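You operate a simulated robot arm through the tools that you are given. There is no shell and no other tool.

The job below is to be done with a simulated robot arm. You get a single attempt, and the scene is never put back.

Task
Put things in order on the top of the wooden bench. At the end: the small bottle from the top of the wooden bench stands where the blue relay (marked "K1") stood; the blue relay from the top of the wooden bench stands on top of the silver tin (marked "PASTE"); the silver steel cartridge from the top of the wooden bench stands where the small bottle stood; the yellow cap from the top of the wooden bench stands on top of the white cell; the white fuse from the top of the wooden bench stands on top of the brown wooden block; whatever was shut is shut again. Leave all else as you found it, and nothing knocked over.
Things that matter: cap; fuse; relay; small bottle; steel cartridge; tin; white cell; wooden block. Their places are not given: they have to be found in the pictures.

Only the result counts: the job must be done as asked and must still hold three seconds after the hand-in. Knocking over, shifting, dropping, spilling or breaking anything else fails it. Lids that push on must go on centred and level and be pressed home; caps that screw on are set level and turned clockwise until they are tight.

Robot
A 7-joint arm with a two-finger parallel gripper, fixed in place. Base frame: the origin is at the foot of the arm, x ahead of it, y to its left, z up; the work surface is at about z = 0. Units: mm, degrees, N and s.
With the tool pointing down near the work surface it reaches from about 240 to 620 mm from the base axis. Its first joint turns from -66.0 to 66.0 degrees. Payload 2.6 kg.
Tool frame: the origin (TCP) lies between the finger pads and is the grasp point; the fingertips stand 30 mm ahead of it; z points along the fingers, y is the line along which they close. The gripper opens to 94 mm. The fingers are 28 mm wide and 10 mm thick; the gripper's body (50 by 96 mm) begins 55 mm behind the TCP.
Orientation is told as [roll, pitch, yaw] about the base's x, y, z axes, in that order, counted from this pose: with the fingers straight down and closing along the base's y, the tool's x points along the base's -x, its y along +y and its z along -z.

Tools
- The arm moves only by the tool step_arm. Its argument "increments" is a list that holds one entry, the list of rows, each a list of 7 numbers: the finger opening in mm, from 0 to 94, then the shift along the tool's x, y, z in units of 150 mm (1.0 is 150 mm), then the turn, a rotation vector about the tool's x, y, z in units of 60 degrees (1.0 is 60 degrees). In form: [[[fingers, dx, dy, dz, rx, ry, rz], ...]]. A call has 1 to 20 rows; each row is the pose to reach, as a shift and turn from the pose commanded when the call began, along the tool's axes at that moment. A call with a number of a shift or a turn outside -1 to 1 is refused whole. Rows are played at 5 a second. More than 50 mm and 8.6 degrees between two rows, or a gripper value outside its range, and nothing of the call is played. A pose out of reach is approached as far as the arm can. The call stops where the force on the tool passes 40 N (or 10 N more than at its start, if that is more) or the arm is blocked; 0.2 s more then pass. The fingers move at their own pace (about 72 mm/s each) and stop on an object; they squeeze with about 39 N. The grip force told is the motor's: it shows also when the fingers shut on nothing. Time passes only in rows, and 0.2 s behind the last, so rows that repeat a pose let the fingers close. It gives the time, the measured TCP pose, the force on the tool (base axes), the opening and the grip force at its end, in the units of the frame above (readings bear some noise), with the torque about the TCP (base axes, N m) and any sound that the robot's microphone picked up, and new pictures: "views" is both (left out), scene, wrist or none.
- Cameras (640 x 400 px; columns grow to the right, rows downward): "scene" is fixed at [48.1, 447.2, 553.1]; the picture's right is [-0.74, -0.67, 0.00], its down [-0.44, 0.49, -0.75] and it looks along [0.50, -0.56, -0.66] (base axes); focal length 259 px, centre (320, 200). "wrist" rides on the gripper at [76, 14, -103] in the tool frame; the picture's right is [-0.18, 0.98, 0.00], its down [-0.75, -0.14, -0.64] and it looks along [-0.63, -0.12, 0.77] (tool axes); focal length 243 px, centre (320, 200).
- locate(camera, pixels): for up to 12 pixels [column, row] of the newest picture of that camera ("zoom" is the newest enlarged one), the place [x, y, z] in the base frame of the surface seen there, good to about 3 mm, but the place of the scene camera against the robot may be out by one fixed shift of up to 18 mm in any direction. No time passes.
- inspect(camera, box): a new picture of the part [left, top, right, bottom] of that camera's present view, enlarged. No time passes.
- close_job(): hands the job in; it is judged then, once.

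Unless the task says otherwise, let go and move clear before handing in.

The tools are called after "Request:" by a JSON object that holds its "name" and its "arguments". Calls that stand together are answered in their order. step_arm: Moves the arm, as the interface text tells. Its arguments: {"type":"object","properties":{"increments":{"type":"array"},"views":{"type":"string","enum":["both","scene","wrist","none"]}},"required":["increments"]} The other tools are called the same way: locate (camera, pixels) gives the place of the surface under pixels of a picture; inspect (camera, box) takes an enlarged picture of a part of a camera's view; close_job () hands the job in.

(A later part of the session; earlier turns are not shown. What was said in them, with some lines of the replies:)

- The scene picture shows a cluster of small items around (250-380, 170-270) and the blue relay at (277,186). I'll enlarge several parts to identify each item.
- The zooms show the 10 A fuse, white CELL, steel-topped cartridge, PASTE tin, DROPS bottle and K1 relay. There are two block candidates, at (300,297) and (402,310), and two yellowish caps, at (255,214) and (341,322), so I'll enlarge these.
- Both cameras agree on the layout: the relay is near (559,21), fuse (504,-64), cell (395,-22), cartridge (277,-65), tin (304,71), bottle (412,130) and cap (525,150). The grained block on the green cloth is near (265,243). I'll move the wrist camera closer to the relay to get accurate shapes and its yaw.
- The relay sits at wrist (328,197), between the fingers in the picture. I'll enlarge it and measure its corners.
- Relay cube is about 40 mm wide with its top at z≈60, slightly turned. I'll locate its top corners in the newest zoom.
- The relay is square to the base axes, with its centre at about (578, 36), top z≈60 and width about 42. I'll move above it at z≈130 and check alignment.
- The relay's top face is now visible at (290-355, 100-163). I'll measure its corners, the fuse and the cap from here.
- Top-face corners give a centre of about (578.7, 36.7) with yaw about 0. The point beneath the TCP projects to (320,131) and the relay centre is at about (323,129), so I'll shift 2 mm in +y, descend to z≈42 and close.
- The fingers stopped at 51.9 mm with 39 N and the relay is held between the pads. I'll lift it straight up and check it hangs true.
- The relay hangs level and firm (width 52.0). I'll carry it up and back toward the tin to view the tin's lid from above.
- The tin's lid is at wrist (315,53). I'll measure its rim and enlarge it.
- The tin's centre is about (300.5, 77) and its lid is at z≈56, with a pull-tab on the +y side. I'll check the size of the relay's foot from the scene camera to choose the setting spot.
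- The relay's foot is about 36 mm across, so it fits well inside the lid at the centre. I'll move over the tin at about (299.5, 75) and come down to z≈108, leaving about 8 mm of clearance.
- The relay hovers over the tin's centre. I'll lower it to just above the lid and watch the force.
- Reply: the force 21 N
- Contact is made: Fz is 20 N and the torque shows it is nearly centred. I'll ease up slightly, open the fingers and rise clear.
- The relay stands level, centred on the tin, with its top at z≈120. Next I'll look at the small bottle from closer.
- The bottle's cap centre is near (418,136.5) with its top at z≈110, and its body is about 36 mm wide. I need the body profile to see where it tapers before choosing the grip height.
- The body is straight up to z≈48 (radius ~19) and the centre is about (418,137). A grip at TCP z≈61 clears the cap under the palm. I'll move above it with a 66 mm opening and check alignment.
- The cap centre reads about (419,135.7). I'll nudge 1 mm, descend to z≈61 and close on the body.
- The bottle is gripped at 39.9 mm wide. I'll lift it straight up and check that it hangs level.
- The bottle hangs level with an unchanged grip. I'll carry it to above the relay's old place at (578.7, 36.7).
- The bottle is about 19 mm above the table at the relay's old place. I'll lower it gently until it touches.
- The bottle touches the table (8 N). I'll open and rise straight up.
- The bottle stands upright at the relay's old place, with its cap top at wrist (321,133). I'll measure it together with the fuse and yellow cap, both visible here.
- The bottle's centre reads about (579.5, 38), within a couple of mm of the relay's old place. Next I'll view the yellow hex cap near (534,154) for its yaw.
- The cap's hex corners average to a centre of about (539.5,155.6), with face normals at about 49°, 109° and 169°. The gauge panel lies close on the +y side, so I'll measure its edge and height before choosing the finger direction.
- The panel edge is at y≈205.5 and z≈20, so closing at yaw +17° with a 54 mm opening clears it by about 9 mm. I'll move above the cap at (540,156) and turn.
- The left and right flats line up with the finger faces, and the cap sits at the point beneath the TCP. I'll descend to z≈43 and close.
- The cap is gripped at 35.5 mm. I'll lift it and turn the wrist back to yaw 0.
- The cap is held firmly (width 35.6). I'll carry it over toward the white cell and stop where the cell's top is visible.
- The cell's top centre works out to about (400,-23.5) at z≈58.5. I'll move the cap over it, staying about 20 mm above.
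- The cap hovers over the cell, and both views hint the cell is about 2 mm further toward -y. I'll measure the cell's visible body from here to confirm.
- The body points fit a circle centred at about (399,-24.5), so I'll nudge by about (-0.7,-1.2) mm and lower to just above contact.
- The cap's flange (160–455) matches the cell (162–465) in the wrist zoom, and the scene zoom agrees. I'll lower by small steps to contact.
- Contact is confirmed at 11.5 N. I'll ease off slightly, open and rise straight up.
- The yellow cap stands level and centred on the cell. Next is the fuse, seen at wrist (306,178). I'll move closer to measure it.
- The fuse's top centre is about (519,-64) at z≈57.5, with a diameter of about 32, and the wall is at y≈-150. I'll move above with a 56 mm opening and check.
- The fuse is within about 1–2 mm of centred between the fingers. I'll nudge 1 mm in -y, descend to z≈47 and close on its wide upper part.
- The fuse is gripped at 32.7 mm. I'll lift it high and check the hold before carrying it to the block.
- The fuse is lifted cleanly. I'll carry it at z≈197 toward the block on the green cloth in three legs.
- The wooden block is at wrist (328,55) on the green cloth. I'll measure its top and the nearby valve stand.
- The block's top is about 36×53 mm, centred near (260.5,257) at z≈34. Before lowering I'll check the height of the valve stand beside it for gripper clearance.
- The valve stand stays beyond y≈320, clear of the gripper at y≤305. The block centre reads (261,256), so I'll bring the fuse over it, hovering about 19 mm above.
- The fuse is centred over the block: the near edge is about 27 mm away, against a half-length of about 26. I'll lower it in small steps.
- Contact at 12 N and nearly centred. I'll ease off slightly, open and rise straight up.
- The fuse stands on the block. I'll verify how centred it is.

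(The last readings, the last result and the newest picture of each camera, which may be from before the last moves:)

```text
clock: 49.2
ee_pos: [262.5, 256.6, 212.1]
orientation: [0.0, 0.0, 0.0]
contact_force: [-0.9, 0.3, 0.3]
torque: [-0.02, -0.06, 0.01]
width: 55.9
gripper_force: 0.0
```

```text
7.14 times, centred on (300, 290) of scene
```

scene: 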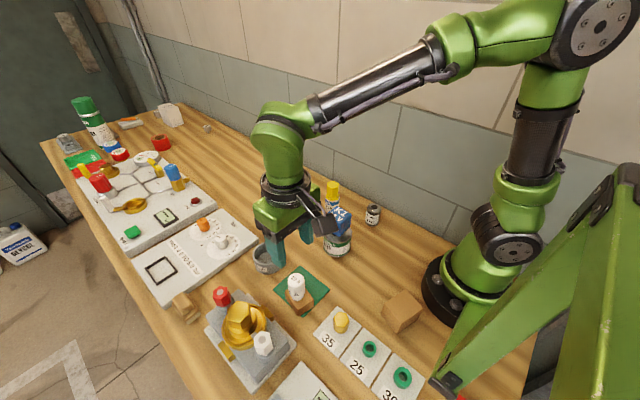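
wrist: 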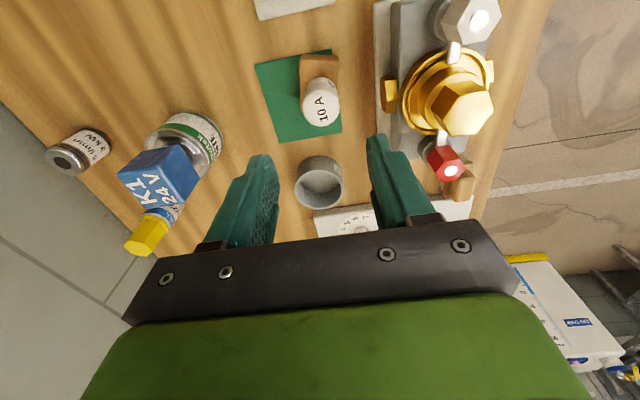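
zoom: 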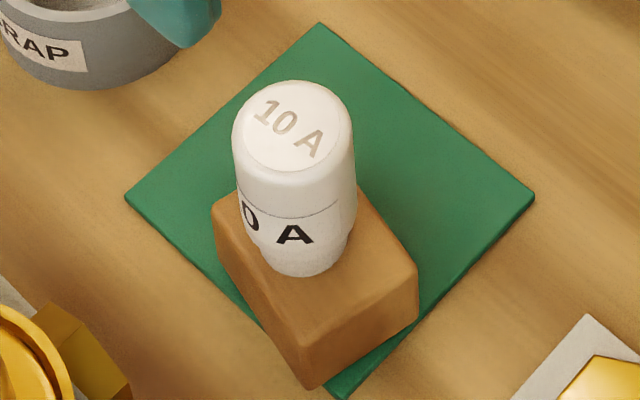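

Request:
{"name": "locate", "arguments": {"camera": "zoom", "pixels": [[220, 207], [410, 262], [312, 298], [302, 272], [293, 125], [238, 125], [348, 125], [293, 88], [293, 165], [270, 268], [340, 262], [360, 205]]}}

```text
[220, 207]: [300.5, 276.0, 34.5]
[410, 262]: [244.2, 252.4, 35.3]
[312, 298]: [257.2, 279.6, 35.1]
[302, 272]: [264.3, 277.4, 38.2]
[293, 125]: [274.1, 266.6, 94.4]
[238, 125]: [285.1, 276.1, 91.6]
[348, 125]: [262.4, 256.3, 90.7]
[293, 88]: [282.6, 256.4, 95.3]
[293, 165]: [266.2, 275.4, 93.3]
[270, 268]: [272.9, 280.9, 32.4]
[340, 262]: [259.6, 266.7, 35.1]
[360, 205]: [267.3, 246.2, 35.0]
```

Wrist and scene measurements both put the fuse within about 3 mm of the block's centre, upright. Next I'll go to the steel cartridge near (280,-66), moving at z≈210, well above everything.

Request:
{"name": "step_arm", "arguments": {"increments": [[[94, -0.05, -0.24, 0, 0, 0, 0], [94, -0.1, -0.48, 0, 0, 0, 0], [94, -0.1, -0.72, 0, 0, 0, 0]]], "views": "none"}}

Request:
{"name": "step_arm", "arguments": {"increments": [[[94, 0, -0.24, 0, 0, 0, 0], [94, 0, -0.48, 0, 0, 0, 0], [94, 0, -0.72, 0, 0, 0, 0]]], "views": "none"}}

Request:
{"name": "step_arm", "arguments": {"increments": [[[94, 0.02, -0.24, 0, 0, 0, 0], [94, 0.04, -0.48, 0.05, 0, 0, 0], [94, 0.04, -0.707, 0.15, 0, 0, 0], [94, 0.04, -0.707, 0.15, 0, 0, 0]]], "views": "both"}}

Request:
{"name": "inspect", "arguments": {"camera": "wrist", "box": [270, 60, 370, 150]}}

```text
clock: 50.0
ee_pos: [278.4, 147.5, 213.4]
orientation: [0.0, 0.0, 0.0]
contact_force: [-0.4, 0.1, -0.1]
torque: [-0.01, 0.01, -0.02]
width: 94.1
gripper_force: 0.2
```

```text
clock: 50.8
ee_pos: [275.9, 41.0, 212.9]
orientation: [0.0, 0.0, 0.0]
contact_force: [0.6, -0.4, 1.6]
torque: [0.0, 0.0, 0.01]
width: 93.9
gripper_force: 0.2
```

```text
clock: 51.8
ee_pos: [269.9, -64.8, 189.0]
orientation: [0.1, 0.0, 0.0]
contact_force: [-0.1, 0.1, 0.2]
torque: [0.01, 0.03, -0.02]
width: 94.0
gripper_force: 0.0
```

scene: 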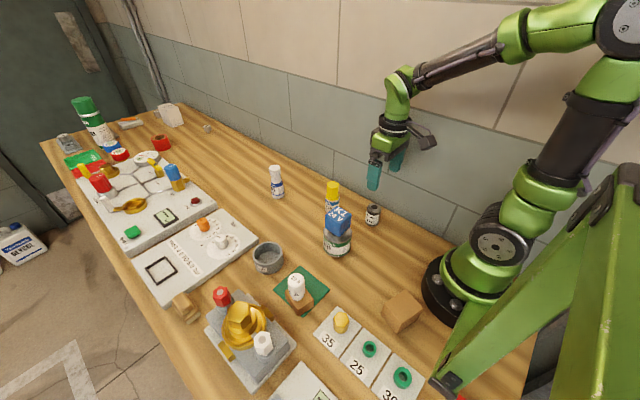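
wrist: 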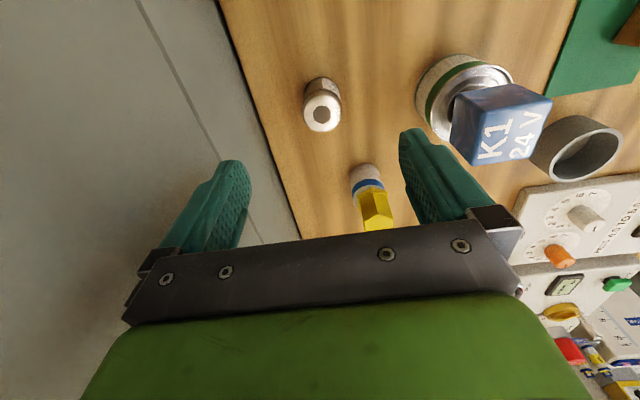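

```text
4.44 times, centred on (320, 105) of wrist
```

zoom: 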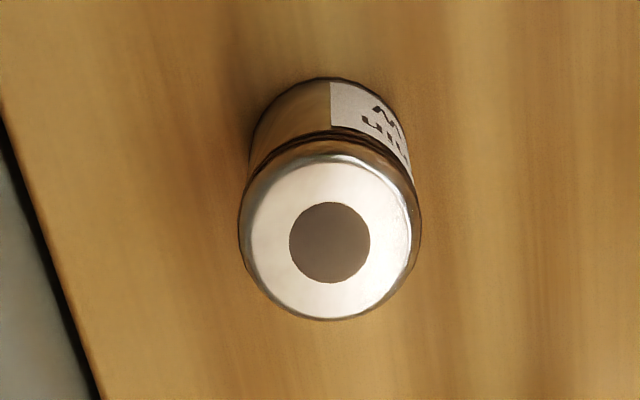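

Request:
{"name": "locate", "arguments": {"camera": "zoom", "pixels": [[330, 243], [243, 230], [418, 230], [330, 160], [330, 318], [265, 180], [395, 180], [265, 290], [395, 290], [325, 110], [322, 84]]}}

Request:
{"name": "inspect", "arguments": {"camera": "scene", "box": [345, 190, 405, 240]}}

```text
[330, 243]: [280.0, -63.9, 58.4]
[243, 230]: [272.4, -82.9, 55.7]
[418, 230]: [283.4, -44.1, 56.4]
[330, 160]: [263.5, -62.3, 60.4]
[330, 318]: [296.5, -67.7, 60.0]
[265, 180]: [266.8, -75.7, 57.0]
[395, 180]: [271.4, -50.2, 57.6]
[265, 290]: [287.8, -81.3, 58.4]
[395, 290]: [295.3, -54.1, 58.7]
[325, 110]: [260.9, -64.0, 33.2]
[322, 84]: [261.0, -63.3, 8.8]
```

```text
8.00 times, centred on (375, 215) of scene
```

zoom: 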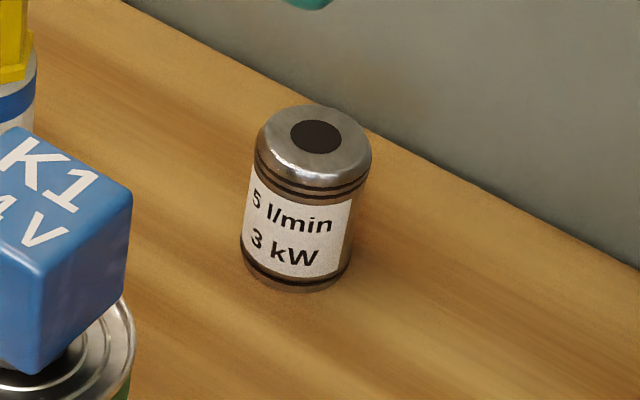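

The cartridge is the steel "5 l/min 3 kW" cylinder, centred at about (280,-64), top z≈59 and diameter about 38. I'll move above it with a 62 mm opening and check.

Request:
{"name": "step_arm", "arguments": {"increments": [[[62, -0.066, 0.013, 0.15, 0, 0, 0], [62, -0.066, 0.013, 0.35, 0, 0, 0], [62, -0.066, 0.013, 0.5, 0, 0, 0], [62, -0.066, 0.013, 0.5, 0, 0, 0]]], "views": "wrist"}}

Request:
{"name": "inspect", "arguments": {"camera": "wrist", "box": [270, 80, 370, 180]}}

```text
clock: 52.8
ee_pos: [280.7, -64.6, 115.4]
orientation: [0.0, -0.1, 0.0]
contact_force: [0.5, 0.6, -0.6]
torque: [-0.02, 0.0, 0.0]
width: 62.3
gripper_force: 0.0
```

wrist: 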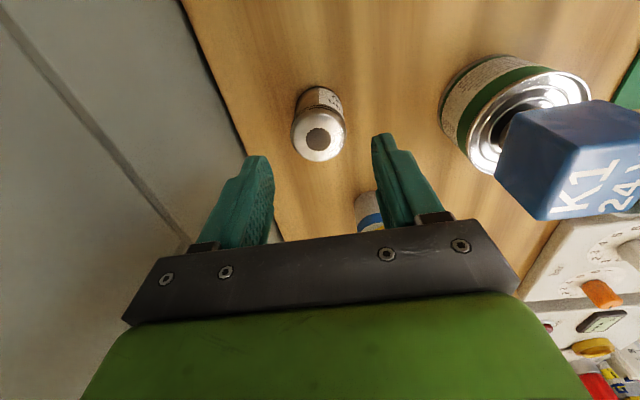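

```text
4.00 times, centred on (320, 130) of wrist
```

zoom: 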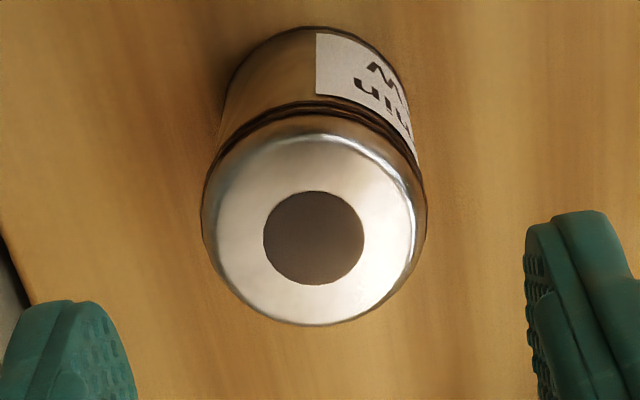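

The cartridge is centred under the TCP. I'll descend to z≈42 and close.

Request:
{"name": "step_arm", "arguments": {"increments": [[[62, 0, -0.003, 0.2, 0, 0, 0], [62, 0, -0.003, 0.38, 0, 0, 0], [62, 0, -0.003, 0.472, 0, 0, 0], [62, 0, -0.003, 0.472, 0, 0, 0], [0, 0, -0.003, 0.472, 0, 0, 0], [0, 0, -0.003, 0.472, 0, 0, 0], [0, 0, -0.003, 0.472, 0, 0, 0]]], "views": "both"}}

```text
clock: 54.4
ee_pos: [279.9, -62.5, 44.3]
orientation: [0.0, 0.0, 0.0]
contact_force: [-0.1, -0.3, 0.3]
torque: [0.04, -0.04, -0.02]
width: 39.4
gripper_force: 38.9
```

scene: 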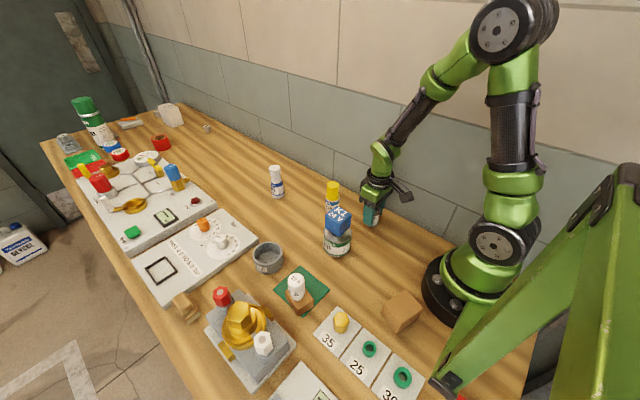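
wrist: 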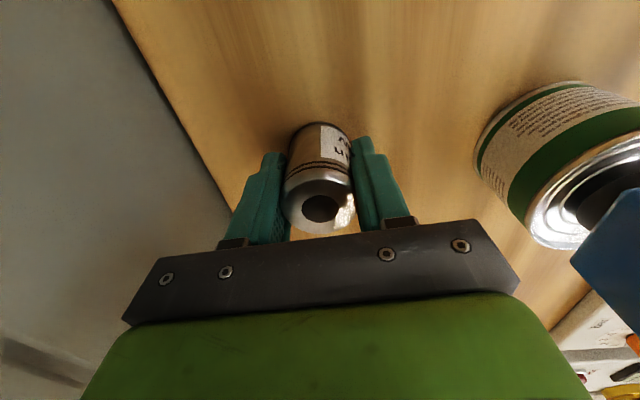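

The cartridge is gripped at 39.4 mm. I'll lift it straight up above all tops.

Request:
{"name": "step_arm", "arguments": {"increments": [[[0, 0, 0, -0.06, 0, 0, 0], [0, 0, 0, -0.2, 0, 0, 0], [0, 0, 0, -0.45, 0, 0, 0], [0, 0, 0, -0.7, 0, 0, 0], [0, 0, 0, -0.95, 0, 0, 0], [0, 0, 0, -0.95, 0, 0, 0]]], "views": "wrist"}}

```text
clock: 55.8
ee_pos: [280.5, -65.2, 186.8]
orientation: [0.0, 0.1, 0.0]
contact_force: [0.5, 0.5, -2.5]
torque: [-0.04, 0.0, -0.05]
width: 39.2
gripper_force: 39.6
```

wrist: 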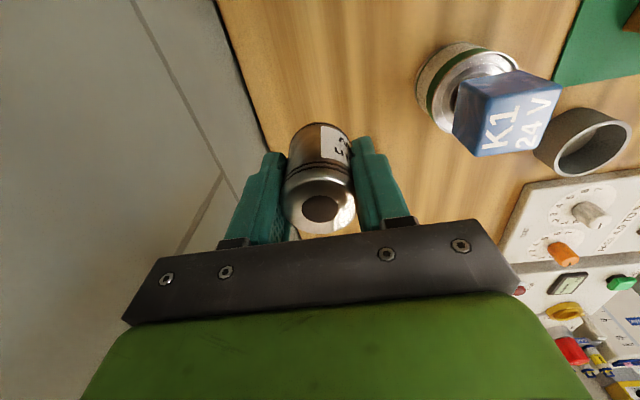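

The cartridge hangs level (about 2.5 N). I'll carry it to above the bottle's old place at (418.7,136).

Request:
{"name": "step_arm", "arguments": {"increments": [[[0, -0.115, 0.167, 0, 0, 0, 0], [0, -0.23, 0.334, 0, 0, 0, 0], [0, -0.345, 0.501, 0, 0, 0, 0], [0, -0.46, 0.668, 0, 0, 0, 0]]], "views": "none"}}

Request:
{"name": "step_arm", "arguments": {"increments": [[[0, -0.115, 0.167, 0, 0, 0, 0], [0, -0.23, 0.334, 0, 0, 0, 0], [0, -0.345, 0.501, 0, 0, 0, 0], [0, -0.465, 0.669, 0, 0, 0, 0], [0, -0.465, 0.669, 0.25, 0, 0, 0], [0, -0.465, 0.669, 0.5, 0, 0, 0], [0, -0.465, 0.669, 0.75, 0, 0, 0], [0, -0.465, 0.669, 0.83, 0, 0, 0], [0, -0.465, 0.669, 0.83, 0, 0, 0]]], "views": "both"}}

```text
clock: 56.8
ee_pos: [349.4, 36.6, 185.1]
orientation: [0.0, 0.0, 0.1]
contact_force: [-0.6, 1.2, -3.1]
torque: [-0.04, 0.0, -0.02]
width: 39.2
gripper_force: 39.3
```

```text
clock: 58.8
ee_pos: [419.6, 135.8, 61.4]
orientation: [0.0, 0.0, 0.0]
contact_force: [-0.2, 0.4, -3.0]
torque: [-0.02, -0.04, -0.03]
width: 39.4
gripper_force: 39.0
```

scene: 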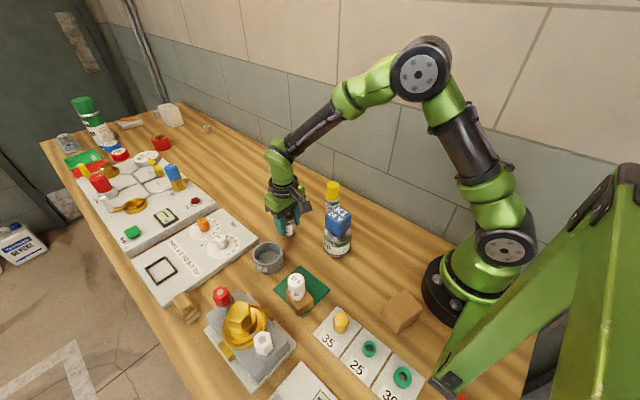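
wrist: 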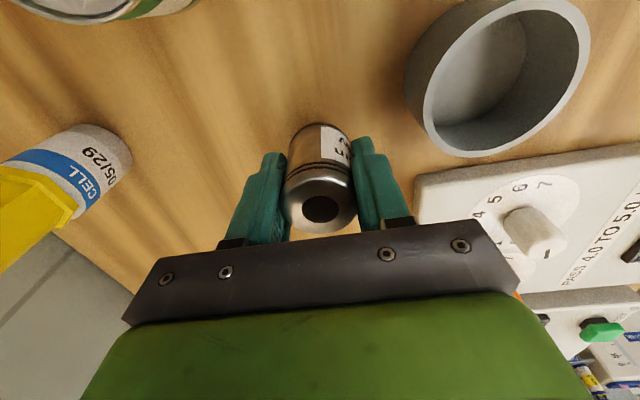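

The cartridge is about 18 mm above the table at the bottle's old place. I'll lower it gently.

Request:
{"name": "step_arm", "arguments": {"increments": [[[0, 0, 0, 0.06, 0, 0, 0], [0, 0, 0, 0.105, 0, 0, 0], [0, 0, 0, 0.117, 0, 0, 0], [0, 0, 0, 0.117, 0, 0, 0]]], "views": "none"}}

```text
clock: 59.8
ee_pos: [419.4, 137.5, 44.2]
orientation: [0.0, 0.0, 0.0]
contact_force: [-1.2, -0.4, -2.7]
torque: [0.03, -0.02, 0.0]
width: 39.2
gripper_force: 39.2
```

Request:
{"name": "step_arm", "arguments": {"increments": [[[0, 0, 0, 0.005, 0, 0, 0], [0, 0, 0, 0.009, 0, 0, 0], [0, 0, 0, 0.009, 0, 0, 0]]], "views": "none"}}

```text
clock: 60.6
ee_pos: [419.2, 136.4, 44.7]
orientation: [0.0, 0.0, 0.0]
contact_force: [-4.5, -1.7, 14.5]
torque: [-0.15, 0.3, -0.03]
width: 39.5
gripper_force: 39.5
```

The cartridge is down (14 N). I'll ease off slightly, open moderately because the dish is nearby, and rise.

Request:
{"name": "step_arm", "arguments": {"increments": [[[0, 0, 0, -0.004, 0, 0, 0], [50, 0, 0, -0.004, 0, 0, 0], [60, 0, 0, -0.004, 0, 0, 0], [62, 0, 0, -0.004, 0, 0, 0], [62, 0, 0, -0.1, 0, 0, 0], [62, 0, 0, -0.3, 0, 0, 0], [62, 0, 0, -0.6, 0, 0, 0], [62, 0, 0, -0.9, 0, 0, 0], [62, 0, 0, -1.0, 0, 0, 0], [62, 0, 0, -1.0, 0, 0, 0]]], "views": "both"}}

Request:
{"name": "inspect", "arguments": {"camera": "scene", "box": [240, 150, 400, 320]}}

Request:
{"name": "inspect", "arguments": {"camera": "wrist", "box": [260, 60, 400, 170]}}

```text
clock: 62.8
ee_pos: [420.0, 137.3, 193.7]
orientation: [0.0, 0.1, 0.1]
contact_force: [-0.3, -0.1, -0.1]
torque: [0.0, -0.05, 0.0]
width: 62.0
gripper_force: 0.0
```

scene: 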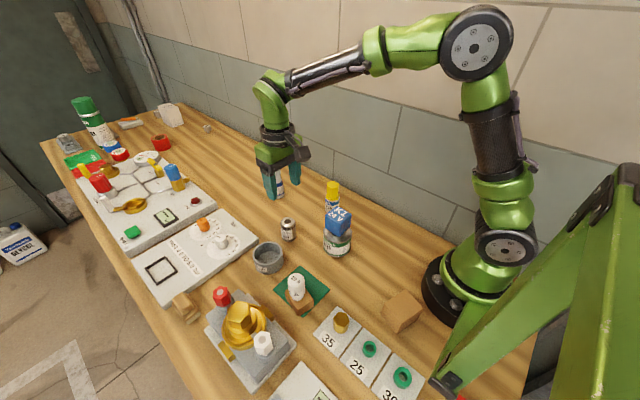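
wrist: 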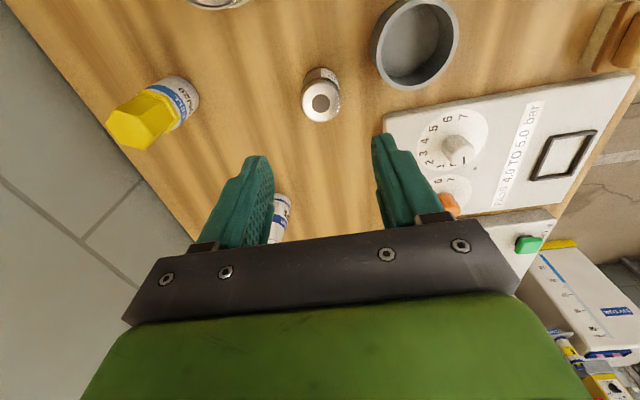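

```text
2.35 times, centred on (320, 235) of scene
```

zoom: 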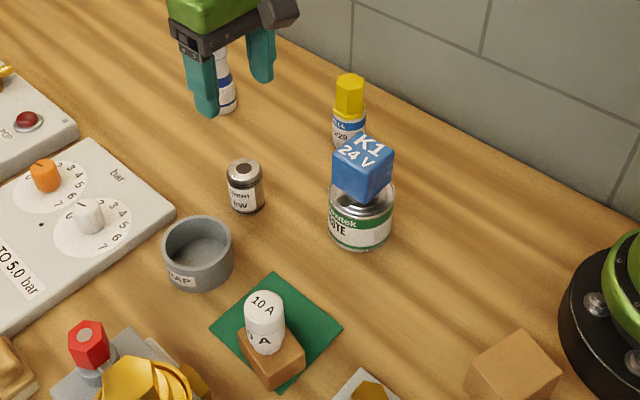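

```text
3.64 times, centred on (330, 115) of wrist
```

zoom: 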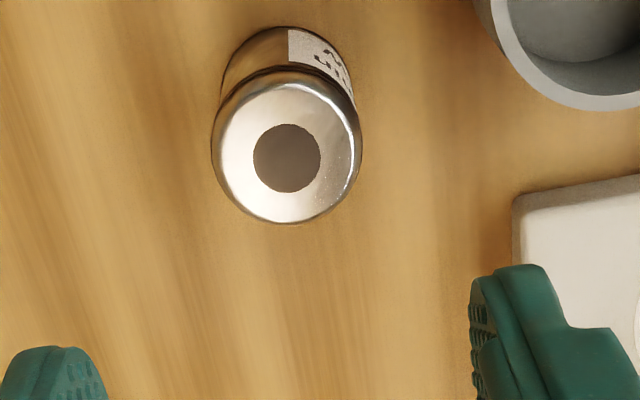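

All five objects stand in their places in the pictures. I'll verify the cartridge's position and take a closer look at the relay on the tin and the bottle.

Request:
{"name": "locate", "arguments": {"camera": "wrist", "pixels": [[321, 102], [302, 100], [340, 100], [321, 83], [321, 120]]}}

Request:
{"name": "inspect", "arguments": {"camera": "scene", "box": [310, 175, 370, 262]}}

Request:
{"name": "step_arm", "arguments": {"increments": [[[62, 0.15, -0.2, -0.2, 0, 0, 0], [62, 0.35, -0.4, -0.4, 0, 0, 0], [62, 0.55, -0.6, -0.5, 0, 0, 0], [62, 0.75, -0.75, -0.55, 0, 0, 0]]], "views": "both"}}

```text
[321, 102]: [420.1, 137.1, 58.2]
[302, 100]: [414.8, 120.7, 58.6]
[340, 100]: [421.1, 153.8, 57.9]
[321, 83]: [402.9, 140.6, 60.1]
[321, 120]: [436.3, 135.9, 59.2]
```

```text
4.60 times, centred on (340, 218) of scene
```

zoom: 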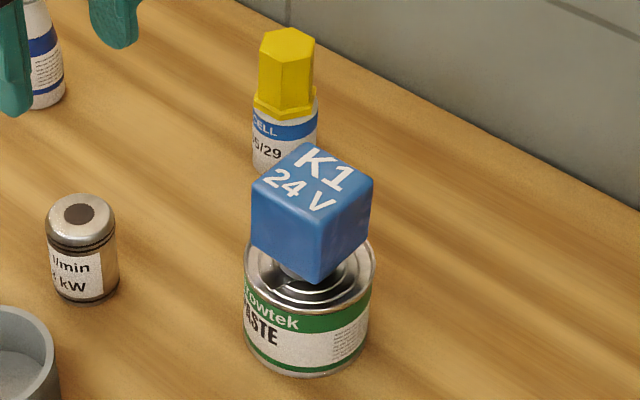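

```text
refused: row 2 steps farther than a row can; nothing moved
```

The cartridge is at about (419.5,137) and the relay, tin and cap all look level. The last move was refused for a step that was too large, so nothing moved. I'll retreat in smaller steps and take a final look.

Request:
{"name": "step_arm", "arguments": {"increments": [[[62, 0.05, -0.1, -0.2, 0, 0, 0], [62, 0.15, -0.25, -0.4, 0, 0, 0], [62, 0.3, -0.42, -0.55, 0, 0, 0], [62, 0.45, -0.6, -0.65, 0, 0, 0], [62, 0.6, -0.78, -0.7, 0, 0, 0], [62, 0.65, -0.95, -0.75, 0, 0, 0], [62, 0.65, -0.95, -0.75, 0, 0, 0]]], "views": "both"}}

Request:
{"name": "inspect", "arguments": {"camera": "scene", "box": [230, 150, 400, 320]}}

Request:
{"name": "inspect", "arguments": {"camera": "wrist", "box": [240, 0, 640, 240]}}

```text
clock: 64.4
ee_pos: [319.4, -6.5, 305.9]
orientation: [0.0, 0.0, 0.0]
contact_force: [0.2, 0.1, -0.4]
torque: [-0.02, 0.03, 0.03]
width: 62.1
gripper_force: 0.0
```

scene: 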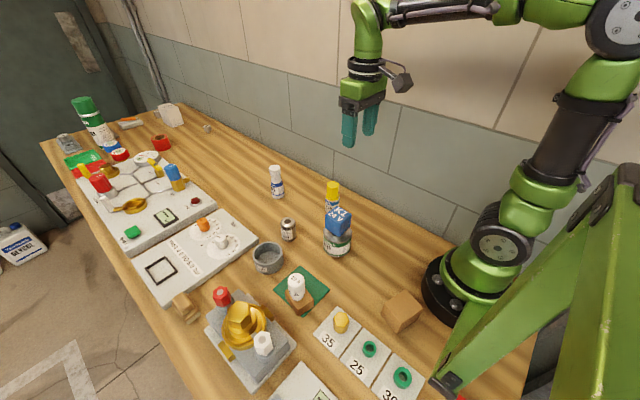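
wrist: 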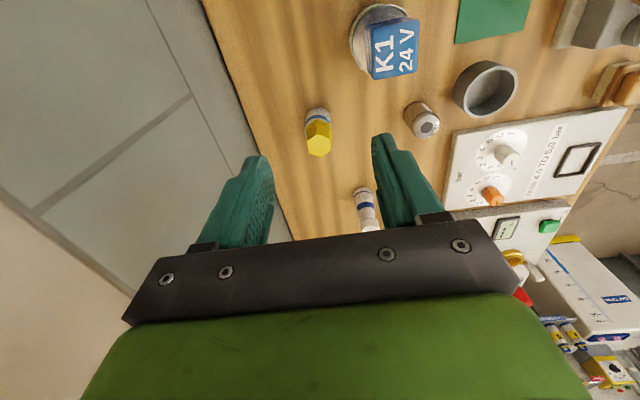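

```text
2.35 times, centred on (315, 235) of scene
```

zoom: 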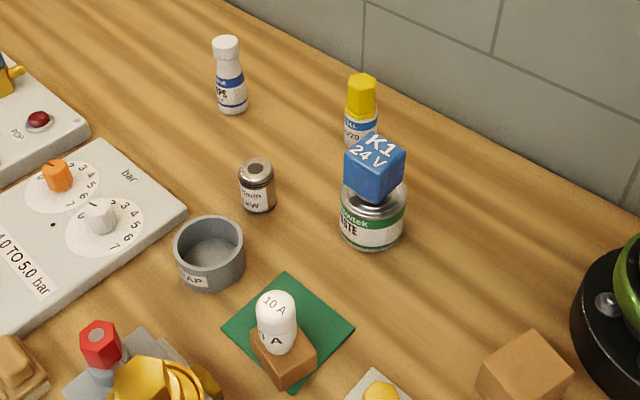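

```text
1.60 times, centred on (440, 120) of wrist
```

zoom: 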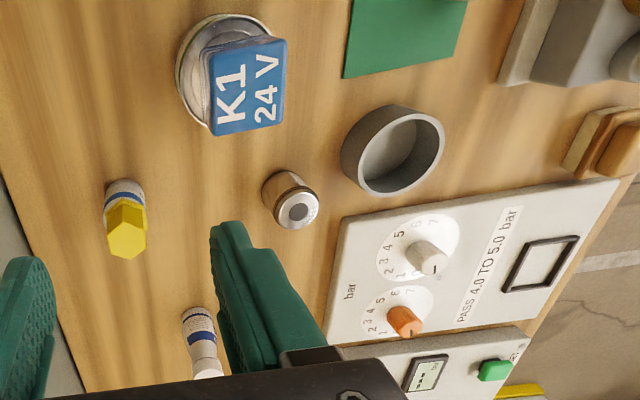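

The final pictures show all five moves done:
- The bottle is at (276,183), where the relay was.
- The relay is on the tin at (338,225).
- The cartridge is at (288,229), where the bottle was.
- The yellow cap is on the cell at (333,190).
- The fuse is on the wooden block at (296,287).

Nothing else looks disturbed and the gripper is empty and clear, so I'm handing in.

Request:
{"name": "close_job", "arguments": {}}

```text
The job is handed in.
```

I made all five moves and handed the job in. I haven't seen the judging result. In the last pictures everything stood upright, nothing else looked disturbed, and the gripper was empty and clear.

| Item | Where it stands now | How close |
|---|---|---|
| Small bottle | Where the blue relay stood | About 2 mm from the relay's old centre |
| Blue relay (K1) | On top of the PASTE tin | Level, within about 3 mm of the lid's centre |
| Steel cartridge | Where the small bottle stood | About 2 mm from the bottle's old centre |
| Yellow cap | On top of the white cell | Level, edges lined up with the cell in both cameras |
| White fuse | On top of the brown wooden block | Within about 3 mm of the block's centre |

- **Choice of block:** there were two brown blocks. I used the wood-grained one on the green cloth; the other was too close to the arm's base to reach.
- **Relay on the tin:** the tin's pull-tab probably lies partly under the edge of the relay's foot. The relay still sat level when I checked.
- **Lids:** I opened nothing, so there was nothing to shut again.
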